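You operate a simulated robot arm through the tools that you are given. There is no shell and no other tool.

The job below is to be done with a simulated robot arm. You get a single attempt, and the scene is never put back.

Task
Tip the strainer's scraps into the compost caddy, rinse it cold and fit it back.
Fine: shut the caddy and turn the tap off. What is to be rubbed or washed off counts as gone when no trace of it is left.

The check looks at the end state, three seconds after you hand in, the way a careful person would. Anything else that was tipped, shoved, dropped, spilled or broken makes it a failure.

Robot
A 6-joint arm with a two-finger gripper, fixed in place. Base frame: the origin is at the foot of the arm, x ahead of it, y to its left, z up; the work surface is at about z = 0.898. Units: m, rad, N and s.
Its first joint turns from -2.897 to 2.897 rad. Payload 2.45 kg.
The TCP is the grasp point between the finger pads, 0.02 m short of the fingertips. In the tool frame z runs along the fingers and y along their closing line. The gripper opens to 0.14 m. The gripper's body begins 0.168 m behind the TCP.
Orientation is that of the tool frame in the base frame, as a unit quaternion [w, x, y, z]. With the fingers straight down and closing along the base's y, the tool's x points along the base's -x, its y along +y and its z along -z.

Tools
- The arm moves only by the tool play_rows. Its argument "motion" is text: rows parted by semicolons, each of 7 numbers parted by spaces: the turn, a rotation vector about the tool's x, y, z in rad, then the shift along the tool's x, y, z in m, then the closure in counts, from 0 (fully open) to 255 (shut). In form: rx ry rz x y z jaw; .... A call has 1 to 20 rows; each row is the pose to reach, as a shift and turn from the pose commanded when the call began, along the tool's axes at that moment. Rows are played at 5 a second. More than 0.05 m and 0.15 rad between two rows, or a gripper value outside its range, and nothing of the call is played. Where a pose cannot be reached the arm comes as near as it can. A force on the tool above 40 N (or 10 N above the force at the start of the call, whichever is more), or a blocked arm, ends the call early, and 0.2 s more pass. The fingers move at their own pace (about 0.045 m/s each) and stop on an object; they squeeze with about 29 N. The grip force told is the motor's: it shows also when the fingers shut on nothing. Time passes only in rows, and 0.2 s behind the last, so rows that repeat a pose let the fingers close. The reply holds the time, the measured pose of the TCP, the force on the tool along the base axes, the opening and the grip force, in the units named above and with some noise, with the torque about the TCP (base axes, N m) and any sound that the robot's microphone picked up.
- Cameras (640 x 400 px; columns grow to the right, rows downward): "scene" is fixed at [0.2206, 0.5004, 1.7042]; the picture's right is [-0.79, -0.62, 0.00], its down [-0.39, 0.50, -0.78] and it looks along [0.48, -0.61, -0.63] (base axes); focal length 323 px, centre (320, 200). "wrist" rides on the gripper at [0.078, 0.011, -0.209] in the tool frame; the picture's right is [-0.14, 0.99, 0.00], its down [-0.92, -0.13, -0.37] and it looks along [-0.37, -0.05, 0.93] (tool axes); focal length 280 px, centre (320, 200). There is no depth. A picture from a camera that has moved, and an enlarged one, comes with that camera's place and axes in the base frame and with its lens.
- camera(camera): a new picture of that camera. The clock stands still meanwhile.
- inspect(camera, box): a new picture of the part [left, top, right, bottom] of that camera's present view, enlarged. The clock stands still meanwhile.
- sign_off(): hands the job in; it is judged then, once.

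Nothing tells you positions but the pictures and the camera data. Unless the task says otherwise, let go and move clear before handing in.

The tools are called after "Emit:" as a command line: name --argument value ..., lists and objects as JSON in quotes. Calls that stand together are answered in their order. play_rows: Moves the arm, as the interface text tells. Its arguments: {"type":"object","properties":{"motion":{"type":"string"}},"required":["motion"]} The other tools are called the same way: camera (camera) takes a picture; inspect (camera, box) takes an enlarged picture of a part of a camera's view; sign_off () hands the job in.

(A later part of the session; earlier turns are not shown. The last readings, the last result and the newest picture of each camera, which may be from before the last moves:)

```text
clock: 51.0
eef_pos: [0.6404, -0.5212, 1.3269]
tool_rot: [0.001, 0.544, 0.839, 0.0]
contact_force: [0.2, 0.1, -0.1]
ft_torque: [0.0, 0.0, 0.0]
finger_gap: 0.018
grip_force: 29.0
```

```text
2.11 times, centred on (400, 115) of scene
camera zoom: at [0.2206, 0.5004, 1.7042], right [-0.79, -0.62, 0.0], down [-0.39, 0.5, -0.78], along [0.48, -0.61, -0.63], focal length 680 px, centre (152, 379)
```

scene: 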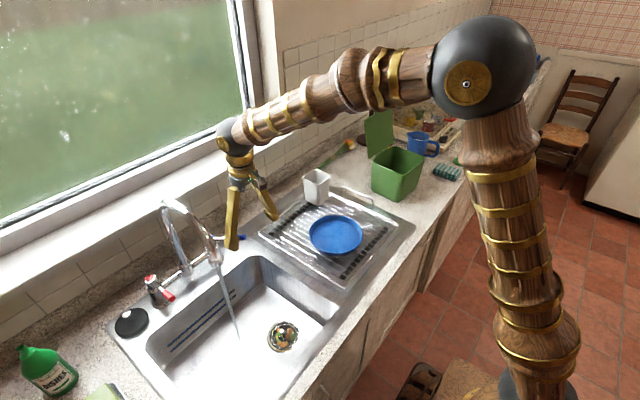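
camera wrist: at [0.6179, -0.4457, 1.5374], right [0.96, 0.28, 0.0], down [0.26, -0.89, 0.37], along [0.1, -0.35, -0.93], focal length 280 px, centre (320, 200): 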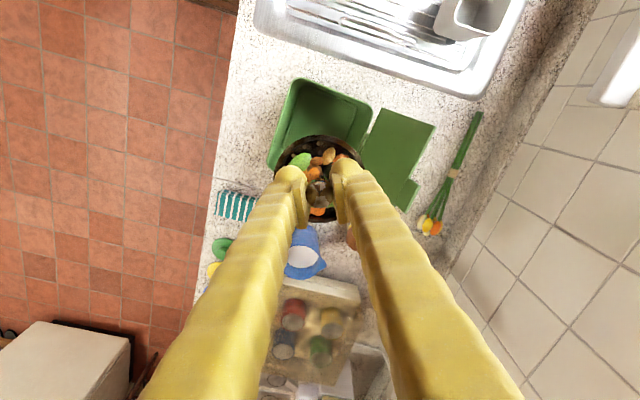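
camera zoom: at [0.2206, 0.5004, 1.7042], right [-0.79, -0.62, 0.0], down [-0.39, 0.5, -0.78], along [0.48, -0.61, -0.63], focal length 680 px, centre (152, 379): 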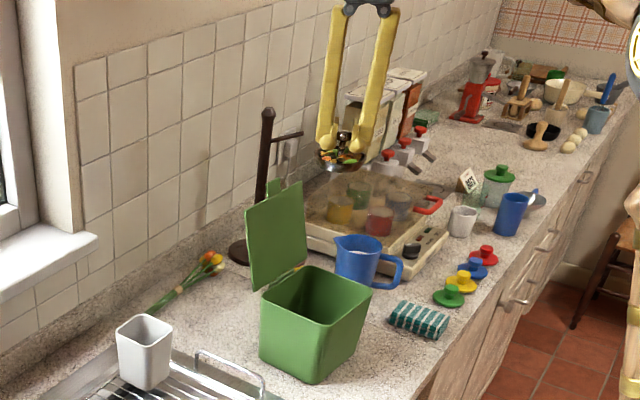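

The strainer is over the caddy opening. I'll begin tipping slowly, aiming the falling edge at the caddy's middle.

Emit:
play_rows --motion "-0.1 0 0 -0.0002 0.0019 0.003 255; -0.2 0 0 -0.0004 0.0038 0.006 255; -0.3 0 0 -0.0006 0.0057 0.009 255; -0.4 0 0 -0.0008 0.0076 0.012 255; -0.5 0 0 -0.001 0.0095 0.015 255; -0.6 0 0 -0.0011 0.0113 0.018 255; -0.7 0 0 -0.0013 0.0132 0.021 255; -0.8 0 0 -0.0015 0.0151 0.024 255; -0.9 0 0 -0.0017 0.017 0.027 255; -1 0 0 -0.0019 0.0189 0.03 255"

Emit:
inspect --camera "scene" --box '[320, 40, 480, 210]'

Emit:
camera --camera "wrist"

```text
clock: 53.2
eef_pos: [0.6584, -0.514, 1.2982]
tool_rot: [0.261, 0.478, 0.736, 0.403]
contact_force: [-0.2, 0.8, -0.5]
ft_torque: [-0.05, 0.0, -0.01]
finger_gap: 0.0183
grip_force: 28.9
```

```text
2.35 times, centred on (400, 125) of scene
camera zoom: at [0.2206, 0.5004, 1.7042], right [-0.79, -0.62, 0.0], down [-0.39, 0.5, -0.78], along [0.48, -0.61, -0.63], focal length 760 px, centre (132, 376)
```

zoom: 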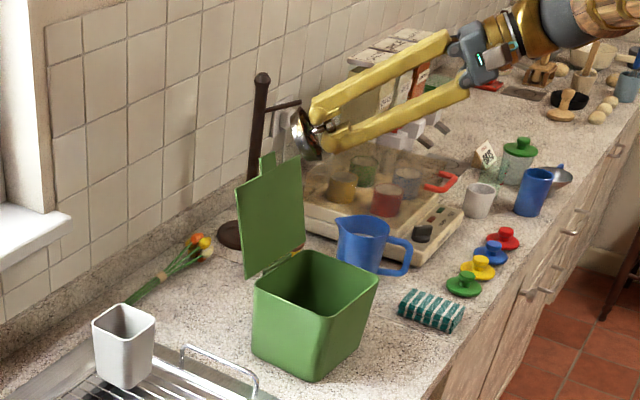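

```text
taken
camera wrist: at [0.4707, -0.5128, 1.4205], right [0.54, 0.09, 0.83], down [0.03, -1.0, 0.09], along [0.84, -0.03, -0.54], focal length 280 px, centre (320, 200)
```

wrist: 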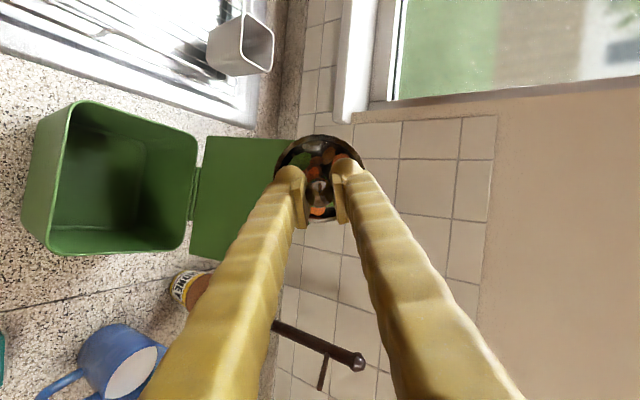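

Emit:
play_rows --motion "-0.08 0 0 0 -0.0025 0.0016 255; -0.16 0 0 0 -0.005 0.0032 255; -0.24 0 0 0 -0.0075 0.0049 255; -0.32 0 0 0 -0.01 0.0065 255; -0.4 0 0 0 -0.0126 0.0081 255; -0.48 0 0 0 -0.0151 0.0097 255; -0.56 0 0 0 -0.0176 0.0113 255; -0.62 0 0 0 -0.0202 0.013 255; -0.62 0 0 0 -0.0202 0.013 255"

Emit:
inspect --camera "scene" --box '[320, 40, 480, 210]'

Emit:
camera --camera "wrist"

```text
clock: 55.2
eef_pos: [0.658, -0.5139, 1.2742]
tool_rot: [0.395, 0.375, 0.578, 0.608]
contact_force: [0.3, -0.2, -0.2]
ft_torque: [-0.02, 0.04, 0.02]
finger_gap: 0.0181
grip_force: 28.9
```

```text
2.35 times, centred on (400, 125) of scene
camera zoom: at [0.2206, 0.5004, 1.7042], right [-0.79, -0.62, 0.0], down [-0.39, 0.5, -0.78], along [0.48, -0.61, -0.63], focal length 760 px, centre (132, 376)
```

zoom: 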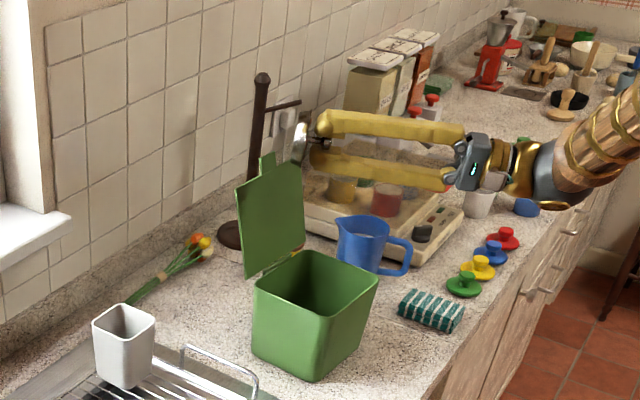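

```text
taken
camera wrist: at [0.4353, -0.5278, 1.2752], right [0.01, -0.15, 0.99], down [0.04, -0.99, -0.15], along [1.0, 0.05, 0.0], focal length 280 px, centre (320, 200)
```

wrist: 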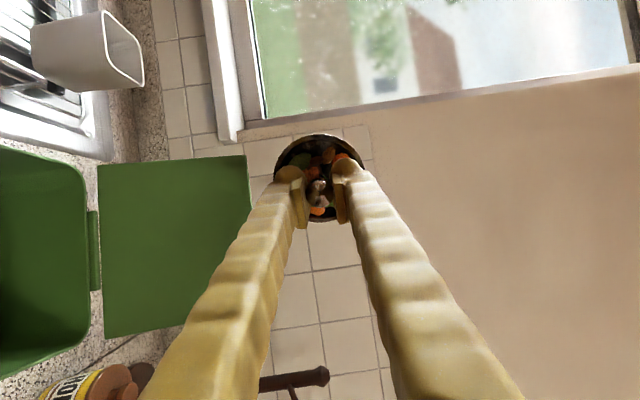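

Emit:
play_rows --motion "-0.08 0 0 0 -0.003 -0.0001 255; -0.16 0 0 0 -0.006 -0.0003 255; -0.24 0 0 0 -0.009 -0.0005 255; -0.32 0 0 0 -0.012 -0.0006 255; -0.4 0 0 0 -0.015 -0.0008 255; -0.4 0 0 0 -0.015 -0.0008 255"

Emit:
inspect --camera "scene" --box '[320, 40, 480, 210]'

Emit:
camera --camera "wrist"

```text
clock: 56.6
eef_pos: [0.658, -0.5134, 1.259]
tool_rot: [0.461, 0.289, 0.444, 0.712]
contact_force: [-0.8, 0.3, -0.4]
ft_torque: [0.06, 0.0, -0.02]
finger_gap: 0.018
grip_force: 29.3
```

```text
2.35 times, centred on (400, 125) of scene
camera zoom: at [0.2206, 0.5004, 1.7042], right [-0.79, -0.62, 0.0], down [-0.39, 0.5, -0.78], along [0.48, -0.61, -0.63], focal length 760 px, centre (132, 376)
```

zoom: 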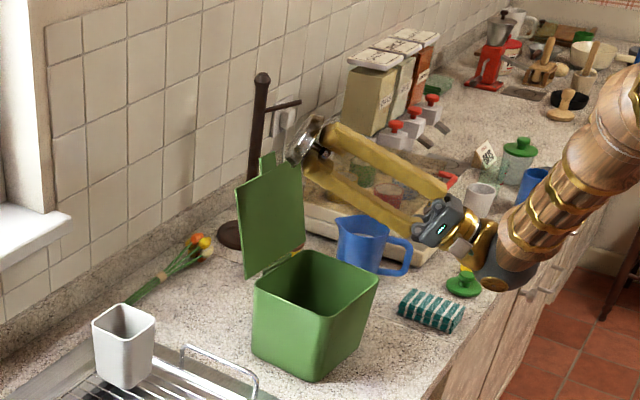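

```text
taken
camera wrist: at [0.4499, -0.5217, 1.1777], right [-0.34, -0.3, 0.89], down [0.12, -0.95, -0.28], along [0.93, 0.02, 0.36], focal length 280 px, centre (320, 200)
```

wrist: 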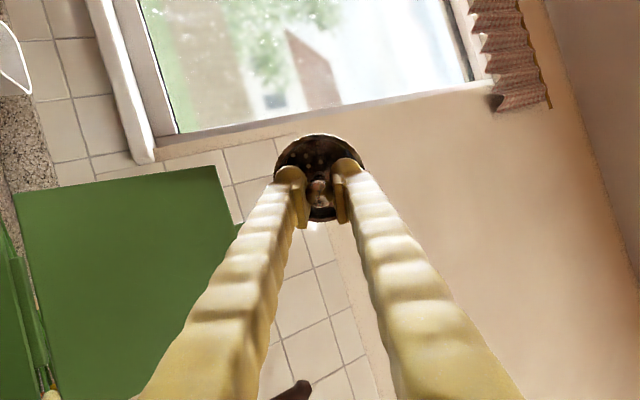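

The scraps have left the strainer at this tilt. I'll check whether any are left in it or landed elsewhere.

Emit:
inspect --camera "wrist" --box '[260, 120, 380, 230]'

Emit:
inspect --camera "scene" --box '[360, 130, 470, 210]'

```text
3.64 times, centred on (320, 175) of wrist
camera zoom: at [0.4499, -0.5217, 1.1777], right [-0.34, -0.3, 0.89], down [0.12, -0.95, -0.28], along [0.93, 0.02, 0.36], focal length 1020 px, centre (320, 291)
```

zoom: 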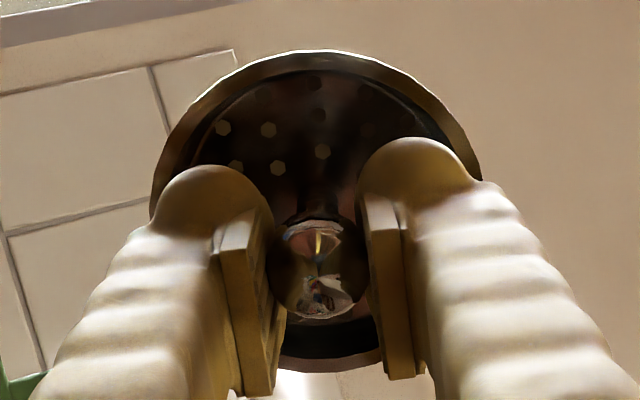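

```text
5.00 times, centred on (415, 170) of scene
camera zoom: at [0.2206, 0.5004, 1.7042], right [-0.79, -0.62, 0.0], down [-0.39, 0.5, -0.78], along [0.48, -0.61, -0.63], focal length 1616 px, centre (-155, 350)
```

zoom: 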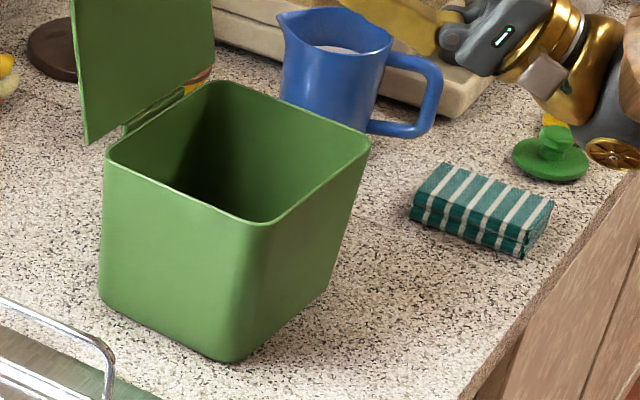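

The basket looks empty and nothing is on the counter. I'll tip slightly further once with a little wiggle to be sure, then come upright.

Emit:
play_rows --motion "-0.08 0 0 0 0 0 255; -0.16 0 0 0 0 0 255; -0.2 0 0 0 0 0 255; -0.1 0 0 0 0 0 255; -0.2 0 0 0 0 0 255; -0.2 0 0 0 0 0 255"

Emit:
inspect --camera "wrist" --box '[260, 120, 380, 230]'

```text
clock: 58.0
eef_pos: [0.6655, -0.5154, 1.2651]
tool_rot: [0.488, 0.247, 0.375, 0.748]
contact_force: [-0.6, -1.2, -0.6]
ft_torque: [0.0, -0.01, 0.0]
finger_gap: 0.0181
grip_force: 28.7
out of reach, approached as far as the arm can: row 3, 5, 6
```

```text
3.64 times, centred on (320, 175) of wrist
camera zoom: at [0.4743, -0.514, 1.1506], right [-0.48, -0.37, 0.79], down [0.17, -0.93, -0.33], along [0.86, -0.02, 0.51], focal length 1020 px, centre (320, 291)
```

zoom: 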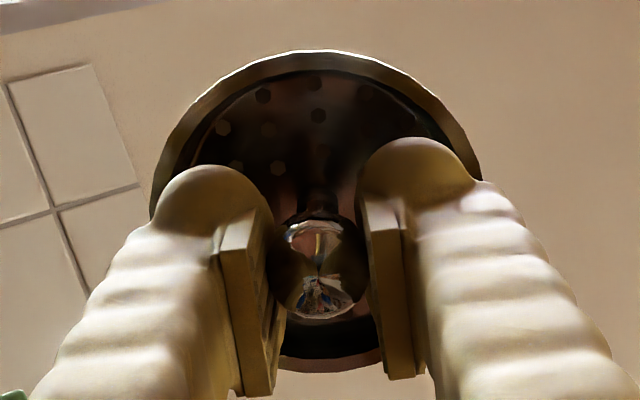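

Emit:
play_rows --motion "0.12 0 0 0 0.006 0.0045 255; 0.25 0 0 0 0.012 0.009 255; 0.39 0 0 0 0.018 0.0134 255; 0.53 0 0 0 0.024 0.0179 255; 0.67 0 0 0 0.03 0.0224 255; 0.81 0 0 0 0.036 0.0268 255; 0.95 0 0 0 0.042 0.0313 255; 1.09 0 0 0 0.048 0.0358 255; 1.23 0 0 0 0.054 0.0402 255; 1.37 0 0 0 0.06 0.0447 255; 1.51 0 0 0 0.065 0.0484 255; 1.65 0 0 0 0.07 0.0521 255; 1.79 0 0 0 0.074 0.0551 255; 1.92 0 0 0 0.077 0.0573 255; 2.03 0 0 0 0.079 0.0588 255; 2.12 0 0 0 0.08 0.0597 255; 2.18 0 0 0 0.08 0.0597 255; 2.21 0 0 0 0.08 0.0597 255; 2.21 0 0 0 0.08 0.0597 255"

Emit:
camera --camera "wrist"

Emit:
inspect --camera "wrist" --box '[240, 60, 400, 240]'

```text
clock: 62.0
eef_pos: [0.6638, -0.5153, 1.3649]
tool_rot: [0.003, 0.544, 0.839, 0.004]
contact_force: [-0.1, 1.0, 0.0]
ft_torque: [0.01, 0.02, -0.01]
finger_gap: 0.0182
grip_force: 28.4
```

```text
taken
camera wrist: at [0.6404, -0.4408, 1.575], right [0.96, 0.28, 0.01], down [0.25, -0.89, 0.37], along [0.11, -0.35, -0.93], focal length 280 px, centre (320, 200)
```

wrist: 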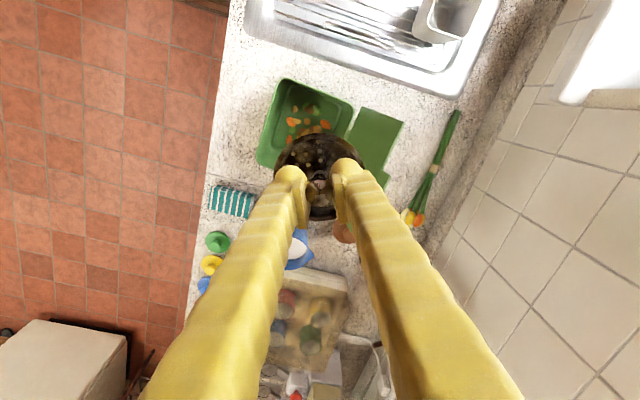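

```text
2.22 times, centred on (320, 150) of wrist
camera zoom: at [0.6404, -0.4408, 1.575], right [0.96, 0.28, 0.01], down [0.25, -0.89, 0.37], along [0.11, -0.35, -0.93], focal length 623 px, centre (320, 311)
```

zoom: 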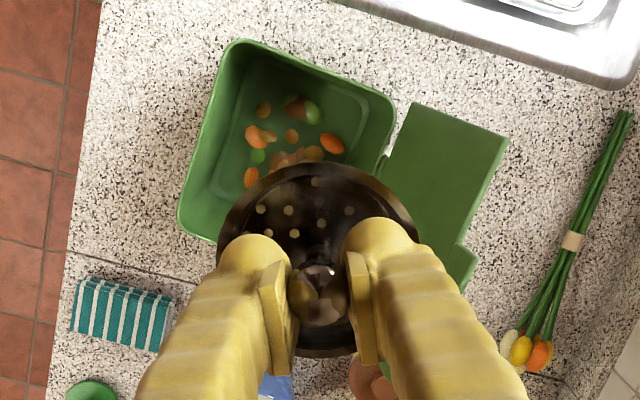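

The scraps are all in the caddy and the strainer is stained but empty. Next I'll carry it back over the sink to rinse under the cold stream at (0.708, 0.266).

Emit:
play_rows --motion "0.0002 0.0001 -0.023 0.0118 0.0039 0.0023 255; 0.0005 0.0004 -0.0691 0.0353 0.0116 0.0069 255; 0.0009 0.0007 -0.1267 0.0646 0.0212 0.0127 255; 0.0014 0.0011 -0.1958 0.0999 0.0327 0.0196 255; 0.002 0.0015 -0.2707 0.1381 0.0452 0.027 255; 0.0026 0.0019 -0.3456 0.1763 0.0578 0.0345 255; 0.0031 0.0023 -0.4205 0.2145 0.0703 0.042 255; 0.0037 0.0028 -0.4954 0.2527 0.0828 0.0495 255; 0.0042 0.0032 -0.5702 0.2909 0.0953 0.0569 255; 0.0048 0.0036 -0.6451 0.3291 0.1078 0.0644 255; 0.0053 0.004 -0.72 0.3673 0.1203 0.0719 255; 0.0059 0.0044 -0.7949 0.4054 0.1328 0.0794 255; 0.0064 0.0048 -0.8698 0.4436 0.1453 0.0868 255; 0.007 0.0052 -0.9446 0.4818 0.1579 0.0943 255; 0.0075 0.0056 -1.0138 0.5171 0.1694 0.1012 255; 0.0079 0.006 -1.0771 0.5494 0.18 0.1075 255; 0.0083 0.0062 -1.1232 0.5729 0.1877 0.1121 255; 0.0085 0.0064 -1.152 0.5876 0.1925 0.115 255; 0.0085 0.0064 -1.152 0.5876 0.1925 0.115 255"

Emit:
camera --camera "scene"

Emit:
camera --camera "wrist"

```text
clock: 66.0
eef_pos: [0.6006, 0.0991, 1.2523]
tool_rot: [0.0, -0.001, 1.0, 0.001]
contact_force: [-0.8, -0.5, -0.1]
ft_torque: [0.02, 0.01, 0.02]
finger_gap: 0.0182
grip_force: 28.5
```

```text
taken
```

scene: 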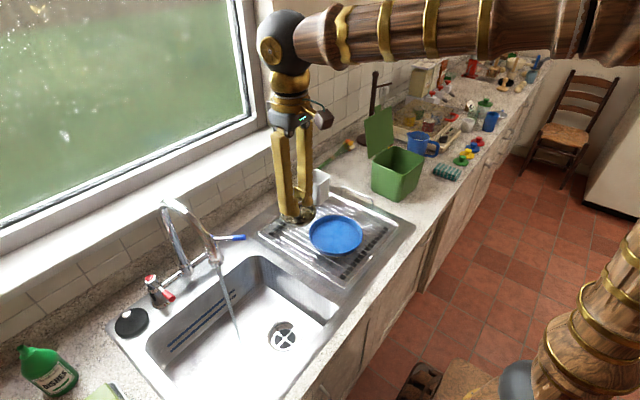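

```text
taken
camera wrist: at [0.5222, 0.1095, 1.4621], right [0.14, 0.99, 0.0], down [0.92, -0.13, 0.37], along [0.37, -0.05, -0.93], focal length 280 px, centre (320, 200)
```

wrist: 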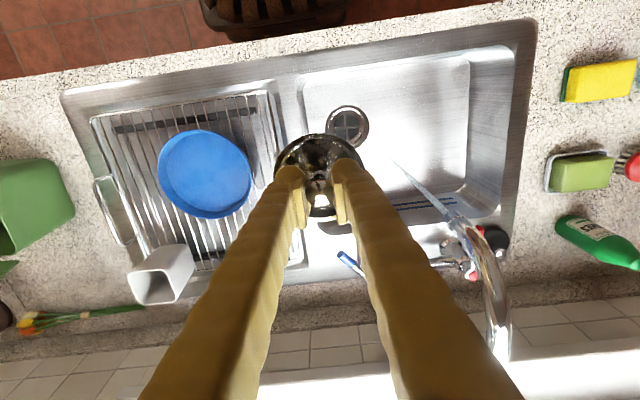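

Emit:
play_rows --motion "-0.1 0 0 0 0.006 0.025 255; -0.2 0 0 0 0.0125 0.05 255; -0.3 0 0 0 0.0187 0.075 255; -0.4 0 0 0 0.025 0.1 255; -0.5 0 0 0 0.031 0.125 255; -0.6 0 0 0 0.0375 0.15 255; -0.7 0 0 0 0.044 0.175 255; -0.8 0 0 0 0.05 0.2 255; -0.8 0 0 0 0.05 0.2 255"

Emit:
camera --camera "scene"

```text
clock: 68.0
eef_pos: [0.6011, 0.1501, 1.0506]
tool_rot: [0.001, -0.001, 0.921, 0.391]
contact_force: [-1.1, 0.2, -0.2]
ft_torque: [0.01, 0.02, 0.0]
finger_gap: 0.0179
grip_force: 28.7
```

```text
taken
```

scene: 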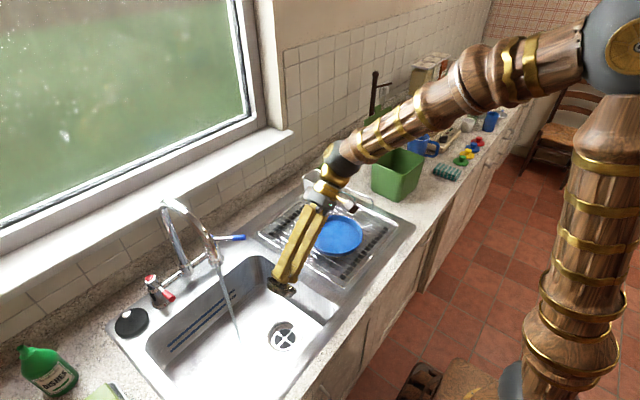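

The tilted strainer is clear of everything. I'll slide it under the stream.

Emit:
play_rows --motion "0 0 0 -0.015 -0.007 0.022 255; 0 0 0 -0.035 -0.015 0.046 255; 0 0 0 -0.055 -0.023 0.073 255; 0 0 0 -0.075 -0.031 0.1 255; 0 0 0 -0.095 -0.039 0.124 255; 0 0 0 -0.108 -0.0452 0.1429 255; 0 0 0 -0.108 -0.0452 0.1429 255; 0 0 0 -0.108 -0.0452 0.1429 255"

Emit:
inspect --camera "scene" --box '[150, 180, 350, 360]'

Emit:
camera --camera "wrist"

```text
clock: 69.8
eef_pos: [0.7101, 0.2208, 0.9189]
tool_rot: [0.0, 0.0, 0.921, 0.39]
contact_force: [0.1, -0.1, -0.2]
ft_torque: [-0.03, 0.0, 0.0]
finger_gap: 0.0182
grip_force: 28.7
```

```text
2.22 times, centred on (250, 270) of scene
camera zoom: at [0.2206, 0.5004, 1.7042], right [-0.79, -0.62, 0.0], down [-0.39, 0.5, -0.78], along [0.48, -0.61, -0.63], focal length 718 px, centre (476, 44)
```

zoom: 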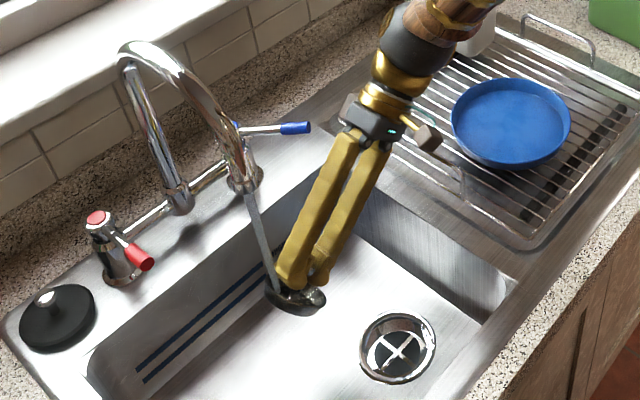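

```text
taken
camera wrist: at [0.6327, 0.0787, 1.0735], right [0.14, 0.69, 0.71], down [0.92, -0.35, 0.17], along [0.37, 0.63, -0.68], focal length 280 px, centre (320, 200)
```

wrist: 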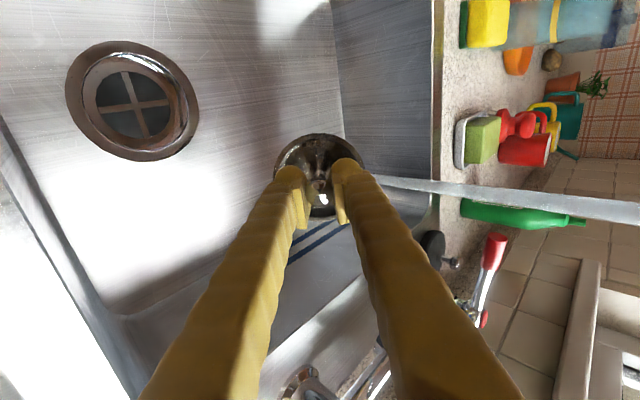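

Emit:
inspect --camera "wrist" --box '[250, 120, 390, 230]'

Emit:
inspect --camera "scene" --box '[210, 270, 320, 350]'

```text
3.64 times, centred on (320, 175) of wrist
camera zoom: at [0.6327, 0.0787, 1.0735], right [0.14, 0.69, 0.71], down [0.92, -0.35, 0.17], along [0.37, 0.63, -0.68], focal length 1020 px, centre (320, 291)
```

zoom: 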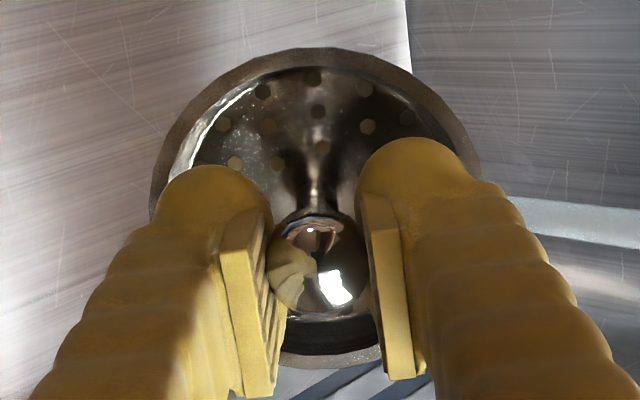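

```text
5.00 times, centred on (265, 310) of scene
camera zoom: at [0.2206, 0.5004, 1.7042], right [-0.79, -0.62, 0.0], down [-0.39, 0.5, -0.78], along [0.48, -0.61, -0.63], focal length 1616 px, centre (595, -350)
```

zoom: 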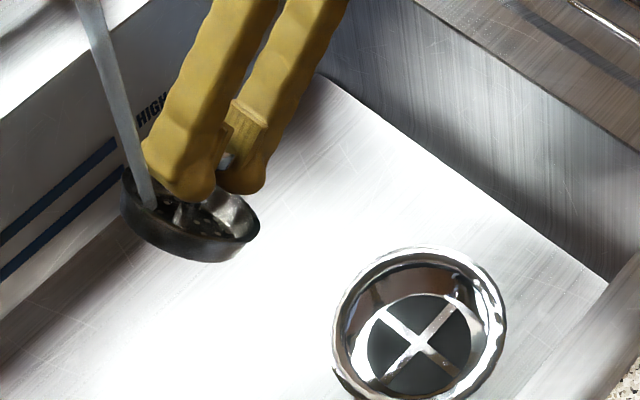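

The stream is landing inside the basket. I'll sweep the strainer around under it so every part gets rinsed.

Emit:
play_rows --motion "0 0 0 0 -0.0105 -0.0108 255; 0 0 0 -0.015 -0.007 -0.0072 255; 0 0 0 -0.03 0 0 255; 0 0 0 -0.035 0.0105 0.0108 255; 0 0 0 -0.03 0.0209 0.0215 255; 0 0 0 -0.015 0.0244 0.0251 255; 0 0 0 0 0.0244 0.0251 255; 0 0 0 0.015 0.0244 0.0251 255; 0 0 0 0.03 0.0209 0.0215 255; 0 0 0 0.035 0.0105 0.0108 255; 0 0 0 0.03 0 0 255; 0 0 0 0.015 -0.007 -0.0072 255; 0 0 0 0 -0.0105 -0.0108 255; 0 0 0 -0.01 0 0 255; 0 0 0 -0.02 0.007 0.0072 255; 0 0 0 -0.015 0.0139 0.0143 255; 0 0 0 0 0.0139 0.0143 255; 0 0 0 0.015 0.0139 0.0143 255; 0 0 0 0.02 0.007 0.0072 255; 0 0 0 0.01 0 0 255"

Emit:
inspect --camera "wrist" --box '[250, 120, 390, 230]'

Emit:
inspect --camera "scene" --box '[210, 270, 320, 350]'

```text
clock: 74.0
eef_pos: [0.6998, 0.2219, 0.92]
tool_rot: [0.0, -0.001, 0.921, 0.39]
contact_force: [0.1, 0.0, -0.5]
ft_torque: [0.0, -0.02, -0.02]
finger_gap: 0.0181
grip_force: 29.1
```

```text
3.64 times, centred on (320, 175) of wrist
camera zoom: at [0.6214, 0.0789, 1.075], right [0.14, 0.69, 0.71], down [0.92, -0.35, 0.17], along [0.37, 0.63, -0.68], focal length 1020 px, centre (320, 291)
```

zoom: 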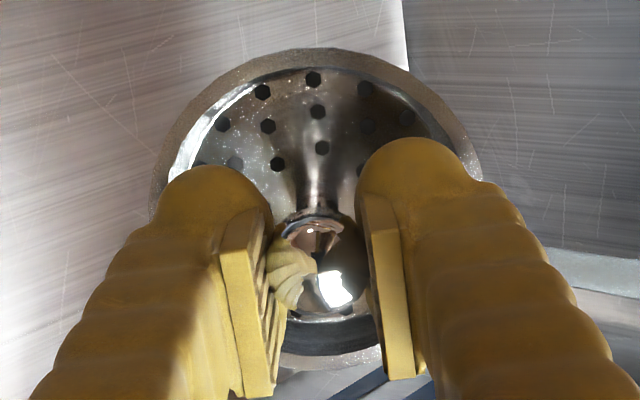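

```text
5.00 times, centred on (265, 310) of scene
camera zoom: at [0.2206, 0.5004, 1.7042], right [-0.79, -0.62, 0.0], down [-0.39, 0.5, -0.78], along [0.48, -0.61, -0.63], focal length 1616 px, centre (595, -350)
```

zoom: 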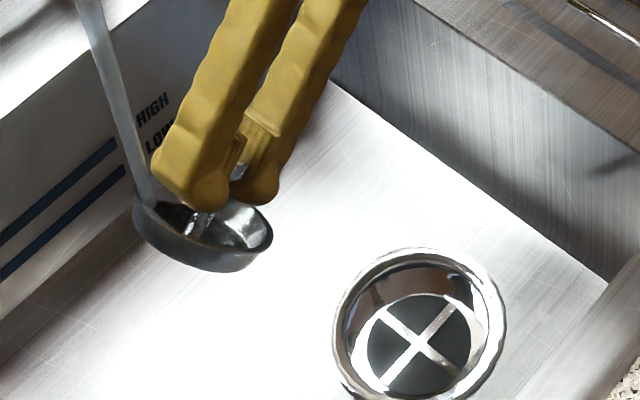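

It's visibly cleaner. I'll keep rinsing with further sweeps.

Emit:
play_rows --motion "0 0 0 -0.01 -0.0105 -0.0108 255; 0 0 0 -0.025 -0.007 -0.0072 255; 0 0 0 -0.04 0 0 255; 0 0 0 -0.045 0.0105 0.0108 255; 0 0 0 -0.04 0.0209 0.0215 255; 0 0 0 -0.025 0.0244 0.0251 255; 0 0 0 -0.01 0.0244 0.0251 255; 0 0 0 0.005 0.0244 0.0251 255; 0 0 0 0.02 0.0209 0.0215 255; 0 0 0 0.025 0.0105 0.0108 255; 0 0 0 0.02 0 0 255; 0 0 0 0.005 -0.007 -0.0072 255; 0 0 0 -0.01 -0.0105 -0.0108 255; 0 0 0 -0.02 0 0 255; 0 0 0 -0.03 0.007 0.0072 255; 0 0 0 -0.025 0.0139 0.0143 255; 0 0 0 -0.01 0.0139 0.0143 255; 0 0 0 0.005 0.0139 0.0143 255; 0 0 0 0.01 0.007 0.0072 255; 0 0 0 -0.01 0 0 255"

Emit:
inspect --camera "wrist" --box '[250, 120, 390, 230]'

Emit:
inspect --camera "scene" --box '[210, 270, 320, 350]'

```text
clock: 78.2
eef_pos: [0.7092, 0.2226, 0.9194]
tool_rot: [-0.001, -0.001, 0.921, 0.39]
contact_force: [0.0, 0.5, -0.2]
ft_torque: [0.01, 0.02, -0.01]
finger_gap: 0.018
grip_force: 29.4
```

```text
3.64 times, centred on (320, 175) of wrist
camera zoom: at [0.6312, 0.0795, 1.0734], right [0.14, 0.69, 0.71], down [0.92, -0.35, 0.16], along [0.36, 0.63, -0.68], focal length 1020 px, centre (320, 291)
```

zoom: 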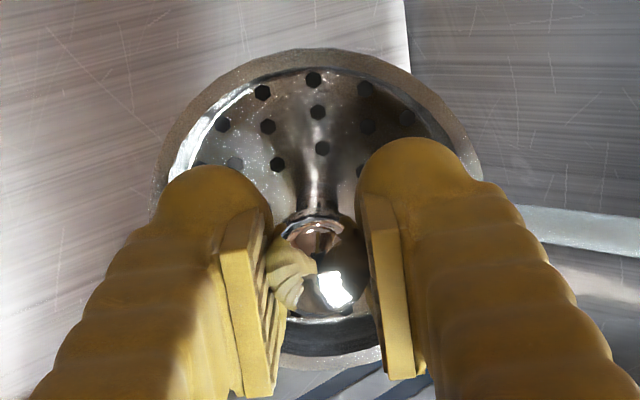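

```text
5.00 times, centred on (265, 310) of scene
camera zoom: at [0.2206, 0.5004, 1.7042], right [-0.79, -0.62, 0.0], down [-0.39, 0.5, -0.78], along [0.48, -0.61, -0.63], focal length 1616 px, centre (595, -350)
```

zoom: 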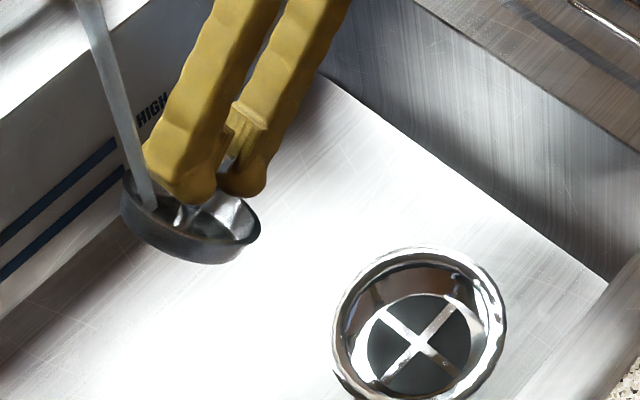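

Emit:
play_rows --motion "0 0 0.12 -0.01 0 0 255; 0 0 0.24 -0.02 0.003 0.003 255; 0 0 0.36 -0.03 0.006 0.006 255; 0 0 0.48 -0.03 0.012 0.012 255; 0 0 0.6 -0.015 0.018 0.018 255; 0 0 0.6 0 0.018 0.018 255; 0 0 0.6 0.015 0.018 0.018 255; 0 0 0.48 0.03 0.01 0.01 255; 0 0 0.36 0.03 0 0 255; 0 0 0.24 0.015 -0.008 -0.008 255; 0 0 0.12 0 -0.01 -0.01 255; 0 0 0 -0.015 -0.008 -0.008 255; 0 0 -0.12 -0.03 0 0 255; 0 0 -0.24 -0.03 0.01 0.01 255; 0 0 -0.36 -0.015 0.018 0.018 255; 0 0 -0.48 0 0.018 0.018 255; 0 0 -0.36 0.015 0.018 0.018 255; 0 0 -0.24 0.03 0.01 0.01 255; 0 0 -0.12 0.015 0 0 255; 0 0 0 0 0 0 255"

Emit:
inspect --camera "wrist" --box '[250, 120, 390, 230]'

```text
clock: 82.4
eef_pos: [0.711, 0.2197, 0.9189]
tool_rot: [0.0, 0.001, 0.921, 0.389]
contact_force: [-1.0, -0.2, -0.9]
ft_torque: [-0.01, 0.0, 0.02]
finger_gap: 0.0178
grip_force: 29.2
```

```text
3.64 times, centred on (320, 175) of wrist
camera zoom: at [0.6326, 0.0777, 1.0734], right [0.14, 0.69, 0.71], down [0.92, -0.35, 0.16], along [0.36, 0.63, -0.68], focal length 1020 px, centre (320, 291)
```

zoom: 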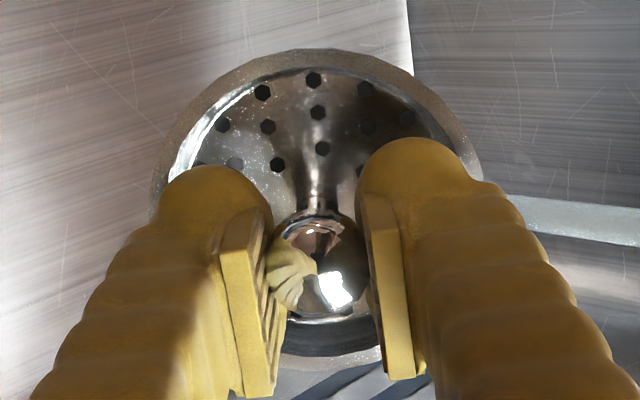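

The interior and rim look clean now. I'll withdraw from the stream and bring the strainer upright above the drain, then inspect it.

Emit:
play_rows --motion "0 0 0 0.02 0.008 -0.026 255; 0 0 0 0.042 0.0175 -0.055 255; 0 0 0 0.064 0.027 -0.085 255; 0 0 0 0.086 0.036 -0.114 255; 0 0 0 0.108 0.0452 -0.1429 255; 0.1 0 0 0.105 0.0466 -0.1415 255; 0.2 0 0 0.102 0.048 -0.14 255; 0.3 0 0 0.099 0.0494 -0.1386 255; 0.4 0 0 0.096 0.0508 -0.1372 255; 0.5 0 0 0.0925 0.0522 -0.1357 255; 0.6 0 0 0.0895 0.0536 -0.1343 255; 0.7 0 0 0.086 0.055 -0.1328 255; 0.8 0 0 0.083 0.0564 -0.1314 255; 0.8 0 0 0.083 0.0564 -0.1314 255; 0.8 0 0 0.083 0.0564 -0.1314 255"

Emit:
camera --camera "wrist"

Emit:
inspect --camera "wrist" --box '[250, 110, 390, 230]'

Emit:
inspect --camera "scene" --box '[220, 220, 340, 350]'

```text
clock: 85.6
eef_pos: [0.6261, 0.1665, 1.0512]
tool_rot: [-0.001, 0.001, 1.0, 0.0]
contact_force: [0.1, 0.0, 0.4]
ft_torque: [0.01, 0.0, 0.0]
finger_gap: 0.018
grip_force: 28.9
```

```text
taken
camera wrist: at [0.5481, 0.1767, 1.2619], right [0.14, 0.99, 0.0], down [0.92, -0.13, 0.37], along [0.37, -0.05, -0.93], focal length 280 px, centre (320, 200)
```

wrist: 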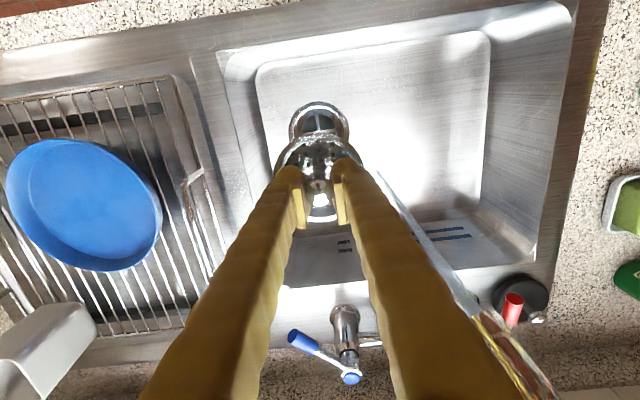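

```text
3.33 times, centred on (320, 170) of wrist
camera zoom: at [0.5481, 0.1767, 1.2619], right [0.14, 0.99, 0.0], down [0.92, -0.13, 0.37], along [0.37, -0.05, -0.93], focal length 935 px, centre (320, 300)
```

zoom: 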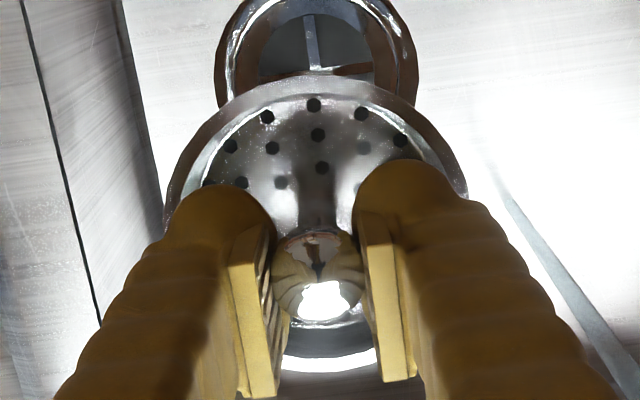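

```text
3.08 times, centred on (280, 285) of scene
camera zoom: at [0.2206, 0.5004, 1.7042], right [-0.79, -0.62, 0.0], down [-0.39, 0.5, -0.78], along [0.48, -0.61, -0.63], focal length 994 px, centre (443, -62)
```

zoom: 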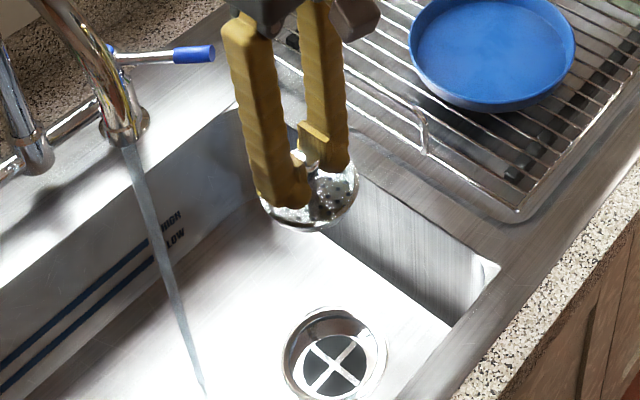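

The strainer is clean. I'll take a few position readings to average out noise before lowering it to the exact seat position it came from (≈0.6255, 0.165, 0.7687).

Emit:
play_rows --motion "0 0 0 0 0 0.04 255; 0 0 0 0 0 0.08 255; 0 0 0 0 0 0.12 255; 0 0 0 0 0 0.12 255"

Emit:
play_rows --motion "0 0 0 0 0 0 255"

Emit:
play_rows --motion "0 0 0 0 0 0 255"

Emit:
play_rows --motion "0 0 0 0 0 0 255"

Emit:
inspect --camera "wrist" --box '[250, 90, 390, 240]'

Emit:
inspect --camera "scene" --box '[240, 260, 340, 360]'

```text
clock: 86.6
eef_pos: [0.625, 0.1667, 0.9337]
tool_rot: [0.001, 0.0, 1.0, 0.001]
contact_force: [0.1, -0.2, 0.1]
ft_torque: [0.03, -0.02, -0.01]
finger_gap: 0.0178
grip_force: 29.4
```

```text
clock: 87.0
eef_pos: [0.6257, 0.1664, 0.9325]
tool_rot: [0.0, 0.0, 1.0, 0.0]
contact_force: [0.3, 0.1, 0.0]
ft_torque: [0.01, -0.01, -0.03]
finger_gap: 0.018
grip_force: 28.9
```

```text
clock: 87.4
eef_pos: [0.6267, 0.1662, 0.9341]
tool_rot: [0.0, 0.0, 1.0, 0.001]
contact_force: [0.6, 0.3, -0.2]
ft_torque: [-0.01, -0.02, 0.0]
finger_gap: 0.0177
grip_force: 28.8
```

```text
clock: 87.8
eef_pos: [0.6252, 0.1664, 0.9338]
tool_rot: [0.0, 0.0, 1.0, 0.001]
contact_force: [-0.8, -0.1, 0.1]
ft_torque: [0.02, -0.01, 0.0]
finger_gap: 0.0182
grip_force: 29.3
```

```text
2.67 times, centred on (320, 165) of wrist
camera zoom: at [0.5477, 0.1767, 1.1429], right [0.14, 0.99, 0.0], down [0.92, -0.13, 0.37], along [0.37, -0.05, -0.93], focal length 748 px, centre (320, 293)
```

zoom: 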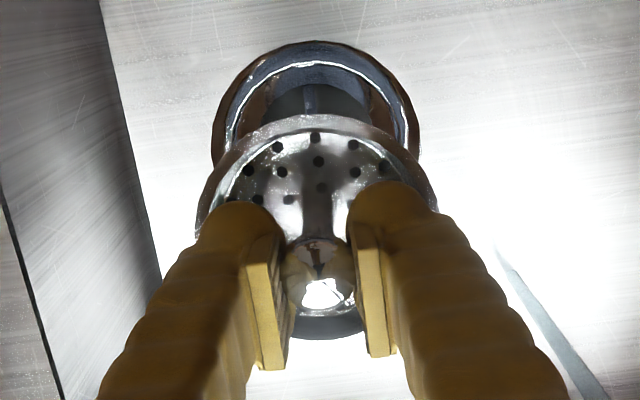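

```text
4.00 times, centred on (290, 310) of scene
camera zoom: at [0.2206, 0.5004, 1.7042], right [-0.79, -0.62, 0.0], down [-0.39, 0.5, -0.78], along [0.48, -0.61, -0.63], focal length 1293 px, centre (440, -240)
```

zoom: 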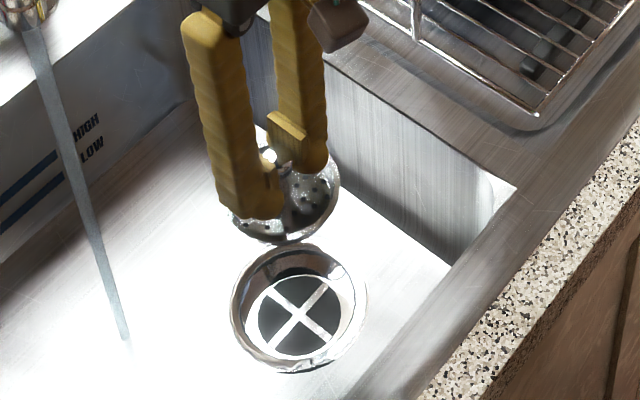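

Emit:
play_rows --motion "0 0 0 0.0004 -0.0006 0.03 255; 0 0 0 0.0008 -0.0013 0.06 255; 0 0 0 0.0008 -0.0013 0.085 255; 0 0 0 0.0008 -0.0013 0.105 255; 0 0 0 0.0008 -0.0013 0.12 255; 0 0 0 0.0008 -0.0013 0.13 255; 0 0 0 0.0008 -0.0013 0.13 255"

Emit:
inspect --camera "wrist" --box '[250, 90, 390, 240]'

Emit:
inspect --camera "scene" --box '[250, 280, 330, 360]'

```text
clock: 89.4
eef_pos: [0.6263, 0.1644, 0.8019]
tool_rot: [0.001, 0.0, 1.0, 0.001]
contact_force: [0.3, 0.0, 0.4]
ft_torque: [0.0, 0.04, 0.0]
finger_gap: 0.0181
grip_force: 29.4
```

```text
2.67 times, centred on (320, 165) of wrist
camera zoom: at [0.5475, 0.1746, 1.0114], right [0.14, 0.99, 0.0], down [0.92, -0.13, 0.37], along [0.37, -0.05, -0.93], focal length 748 px, centre (320, 293)
```

zoom: 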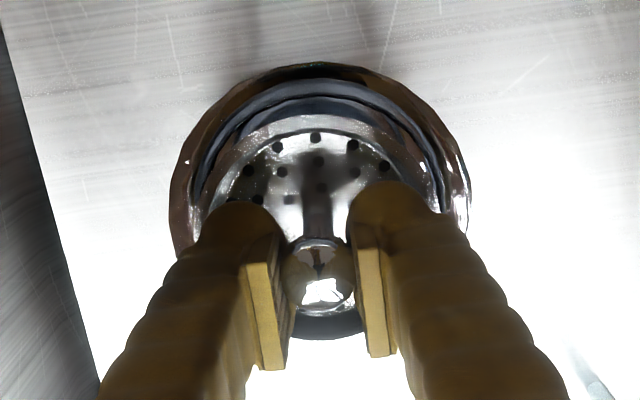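

```text
5.00 times, centred on (290, 320) of scene
camera zoom: at [0.2206, 0.5004, 1.7042], right [-0.79, -0.62, 0.0], down [-0.39, 0.5, -0.78], along [0.48, -0.61, -0.63], focal length 1616 px, centre (470, -400)
```

zoom: 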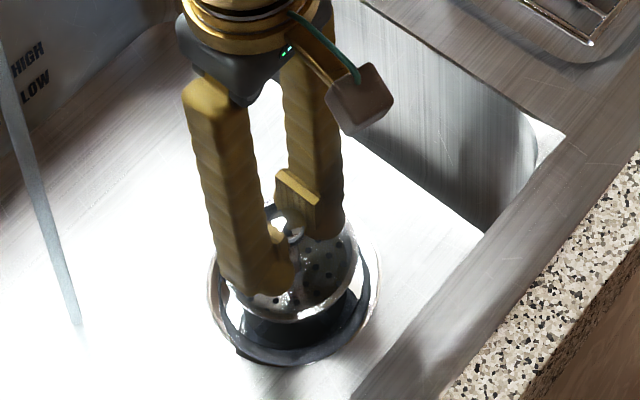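

The basket is concentric with the drain and starting to nest. I'll lower it the last 3 cm slowly.

Emit:
play_rows --motion "0 0 0 0 0 0.008 255; 0 0 0 0 0 0.015 255; 0 0 0 0 0 0.021 255; 0 0 0 0 0 0.026 255; 0 0 0 0 0 0.03 255; 0 0 0 0 0 0.0325 255; 0 0 0 0 0 0.0325 255"

Emit:
inspect --camera "wrist" --box '[260, 110, 380, 240]'

Emit:
inspect --camera "scene" --box '[250, 280, 330, 360]'

```text
clock: 91.0
eef_pos: [0.6257, 0.165, 0.7697]
tool_rot: [0.001, 0.0, 1.0, 0.001]
contact_force: [-4.0, 0.5, 17.6]
ft_torque: [0.0, -0.31, 0.01]
finger_gap: 0.0181
grip_force: 28.8
```

```text
3.08 times, centred on (320, 175) of wrist
camera zoom: at [0.5477, 0.1755, 0.9796], right [0.14, 0.99, 0.0], down [0.92, -0.13, 0.37], along [0.37, -0.05, -0.93], focal length 863 px, centre (320, 277)
```

zoom: 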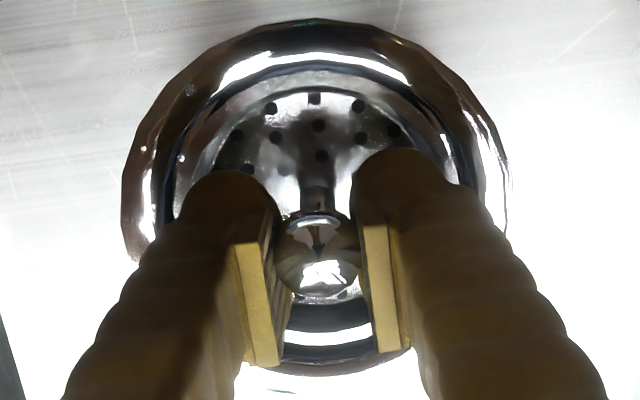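

```text
5.00 times, centred on (290, 320) of scene
camera zoom: at [0.2206, 0.5004, 1.7042], right [-0.79, -0.62, 0.0], down [-0.39, 0.5, -0.78], along [0.48, -0.61, -0.63], focal length 1616 px, centre (470, -400)
```

zoom: 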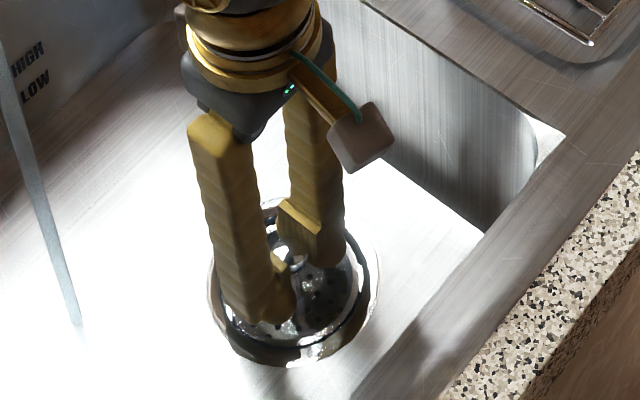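

It's down at seat height (z 0.7697) with contact force showing. I'll ease off a hair and release, then check that it sits flat.

Emit:
play_rows --motion "0 0 0 0 0 -0.0005 255; 0 0 0 0 0 -0.001 235; 0 0 0 0 0 -0.001 210; 0 0 0 0 0 -0.001 185; 0 0 0 0 0 -0.001 164; 0 0 0 0 0 -0.001 164; 0 0 0 0 0 -0.001 164"

Emit:
inspect --camera "wrist" --box '[260, 110, 380, 240]'

Emit:
inspect --camera "scene" --box '[250, 280, 330, 360]'

```text
clock: 92.6
eef_pos: [0.6265, 0.165, 0.7703]
tool_rot: [0.001, 0.0, 1.0, 0.001]
contact_force: [0.3, 0.0, -0.5]
ft_torque: [0.01, 0.0, 0.0]
finger_gap: 0.05
grip_force: 0.0
```

```text
3.08 times, centred on (320, 175) of wrist
camera zoom: at [0.5482, 0.1757, 0.9799], right [0.14, 0.99, 0.0], down [0.92, -0.13, 0.37], along [0.37, -0.05, -0.93], focal length 863 px, centre (320, 277)
```

zoom: 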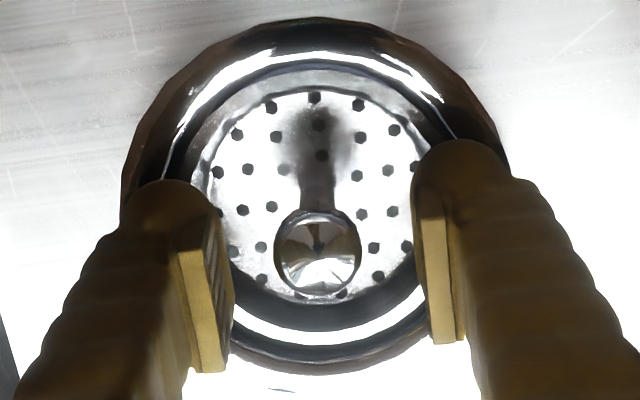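

```text
5.00 times, centred on (290, 320) of scene
camera zoom: at [0.2206, 0.5004, 1.7042], right [-0.79, -0.62, 0.0], down [-0.39, 0.5, -0.78], along [0.48, -0.61, -0.63], focal length 1616 px, centre (470, -400)
```

zoom: 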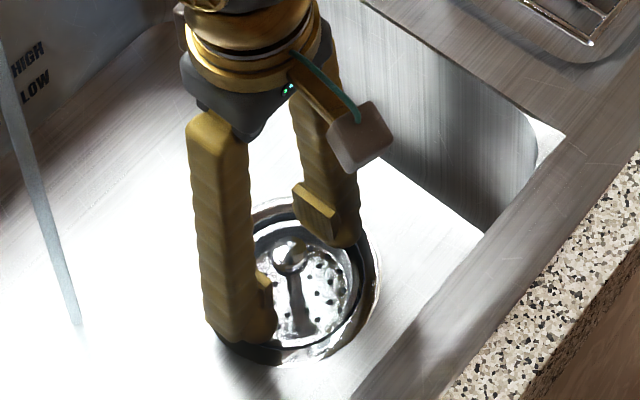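

Emit:
play_rows --motion "0 0 0 0 0 -0.02 164; 0 0 0 0 0 -0.05 164; 0 0 0 0 0 -0.09 164; 0 0 0 0 0 -0.13 164; 0 0 0 0 0 -0.17 164; 0 0 0 0 0 -0.21 164; 0 0 0 0 0 -0.25 164; 0 0 0 0 0 -0.29 164; 0 0 0 0 0 -0.33 164; 0 0 0 0 0 -0.37 164; 0 0 0 0 0 -0.38 164; 0 0 0 0 0 -0.38 164"

Emit:
inspect --camera "wrist" --box '[280, 90, 360, 150]'

Emit:
inspect --camera "scene" --box '[230, 280, 340, 370]'

Emit:
camera --camera "wrist"

```text
clock: 95.2
eef_pos: [0.6262, 0.1635, 1.1505]
tool_rot: [0.0, 0.0, 1.0, 0.001]
contact_force: [-0.5, 0.5, 0.3]
ft_torque: [-0.01, -0.01, -0.03]
finger_gap: 0.0501
grip_force: 0.2
```

```text
6.67 times, centred on (320, 120) of wrist
camera zoom: at [0.5471, 0.1741, 1.3597], right [0.14, 0.99, 0.0], down [0.92, -0.13, 0.37], along [0.37, -0.05, -0.93], focal length 1869 px, centre (320, 733)
```

zoom: 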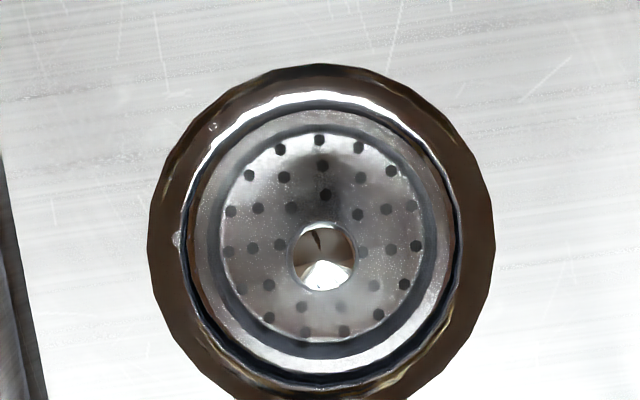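

```text
4.44 times, centred on (285, 325) of scene
camera zoom: at [0.2206, 0.5004, 1.7042], right [-0.79, -0.62, 0.0], down [-0.39, 0.5, -0.78], along [0.48, -0.61, -0.63], focal length 1436 px, centre (476, -356)
```

zoom: 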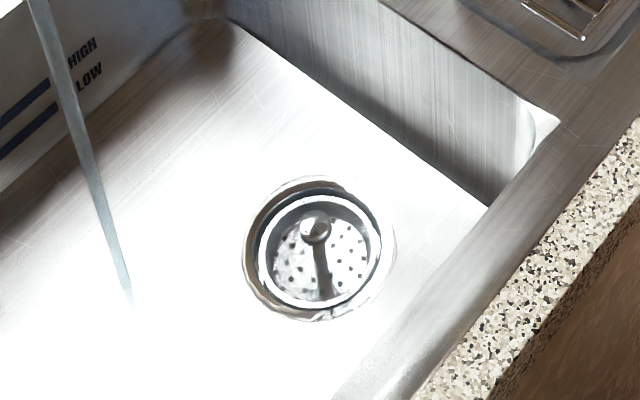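

```text
taken
camera wrist: at [0.5471, 0.1741, 1.3597], right [0.14, 0.99, 0.0], down [0.92, -0.13, 0.37], along [0.37, -0.05, -0.93], focal length 280 px, centre (320, 200)
```

wrist: 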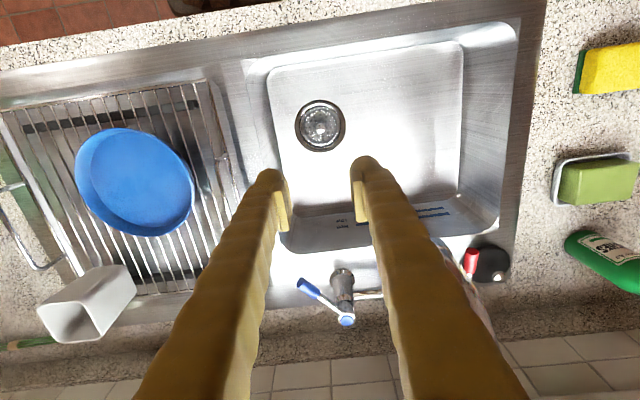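

The strainer is back in its seat, matching its original position and looking clean. Now I'll take the closed fingers to the −y side of the cold lever to push it shut.

Emit:
play_rows --motion "0 0 0 0 0 -0.0375 255; 0 0 0 0 0 -0.075 255; 0 0 0 0 0 -0.1125 255; 0 0 0 0 0 -0.15 255; 0 0 0 -0.0372 -0.0197 -0.15 255; 0 0 0 -0.0744 -0.0394 -0.15 255; 0 0 0 -0.1116 -0.0591 -0.15 255; 0 0 0 -0.1488 -0.0788 -0.15 255; 0 0 0 -0.186 -0.0985 -0.15 255; 0 0 0 -0.186 -0.0985 -0.1125 255; 0 0 0 -0.186 -0.0985 -0.075 255; 0 0 0 -0.186 -0.0985 -0.0375 255; 0 0 0 -0.186 -0.0985 0 255; 0 0 0 -0.186 -0.0985 0.0375 255; 0 0 0 -0.186 -0.0985 0.06 255; 0 0 0 -0.186 -0.0985 0.06 255"

Emit:
camera --camera "wrist"

Emit:
camera --camera "scene"

```text
clock: 98.6
eef_pos: [0.8136, 0.0691, 1.0889]
tool_rot: [-0.001, 0.0, 1.0, 0.001]
contact_force: [-0.4, 0.2, 0.1]
ft_torque: [0.01, -0.03, 0.01]
finger_gap: 0.0
grip_force: 29.1
```

```text
taken
camera wrist: at [0.7349, 0.0784, 1.3], right [0.14, 0.99, 0.0], down [0.92, -0.13, 0.37], along [0.37, -0.05, -0.93], focal length 280 px, centre (320, 200)
```

wrist: 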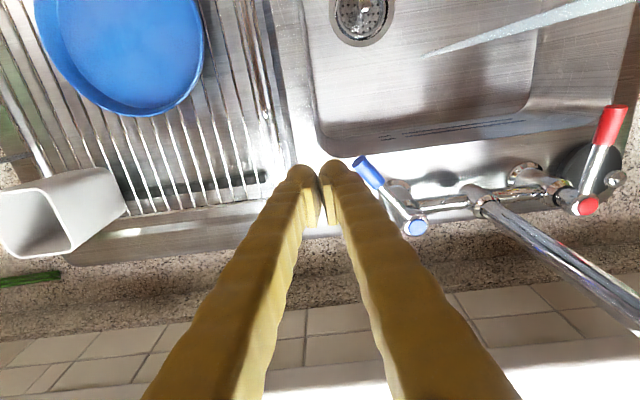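

```text
taken
```

scene: 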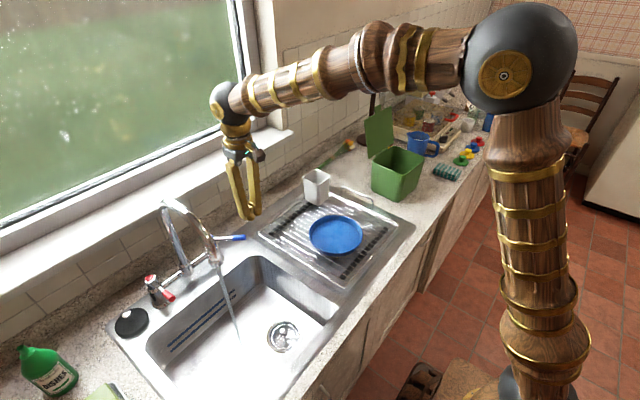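

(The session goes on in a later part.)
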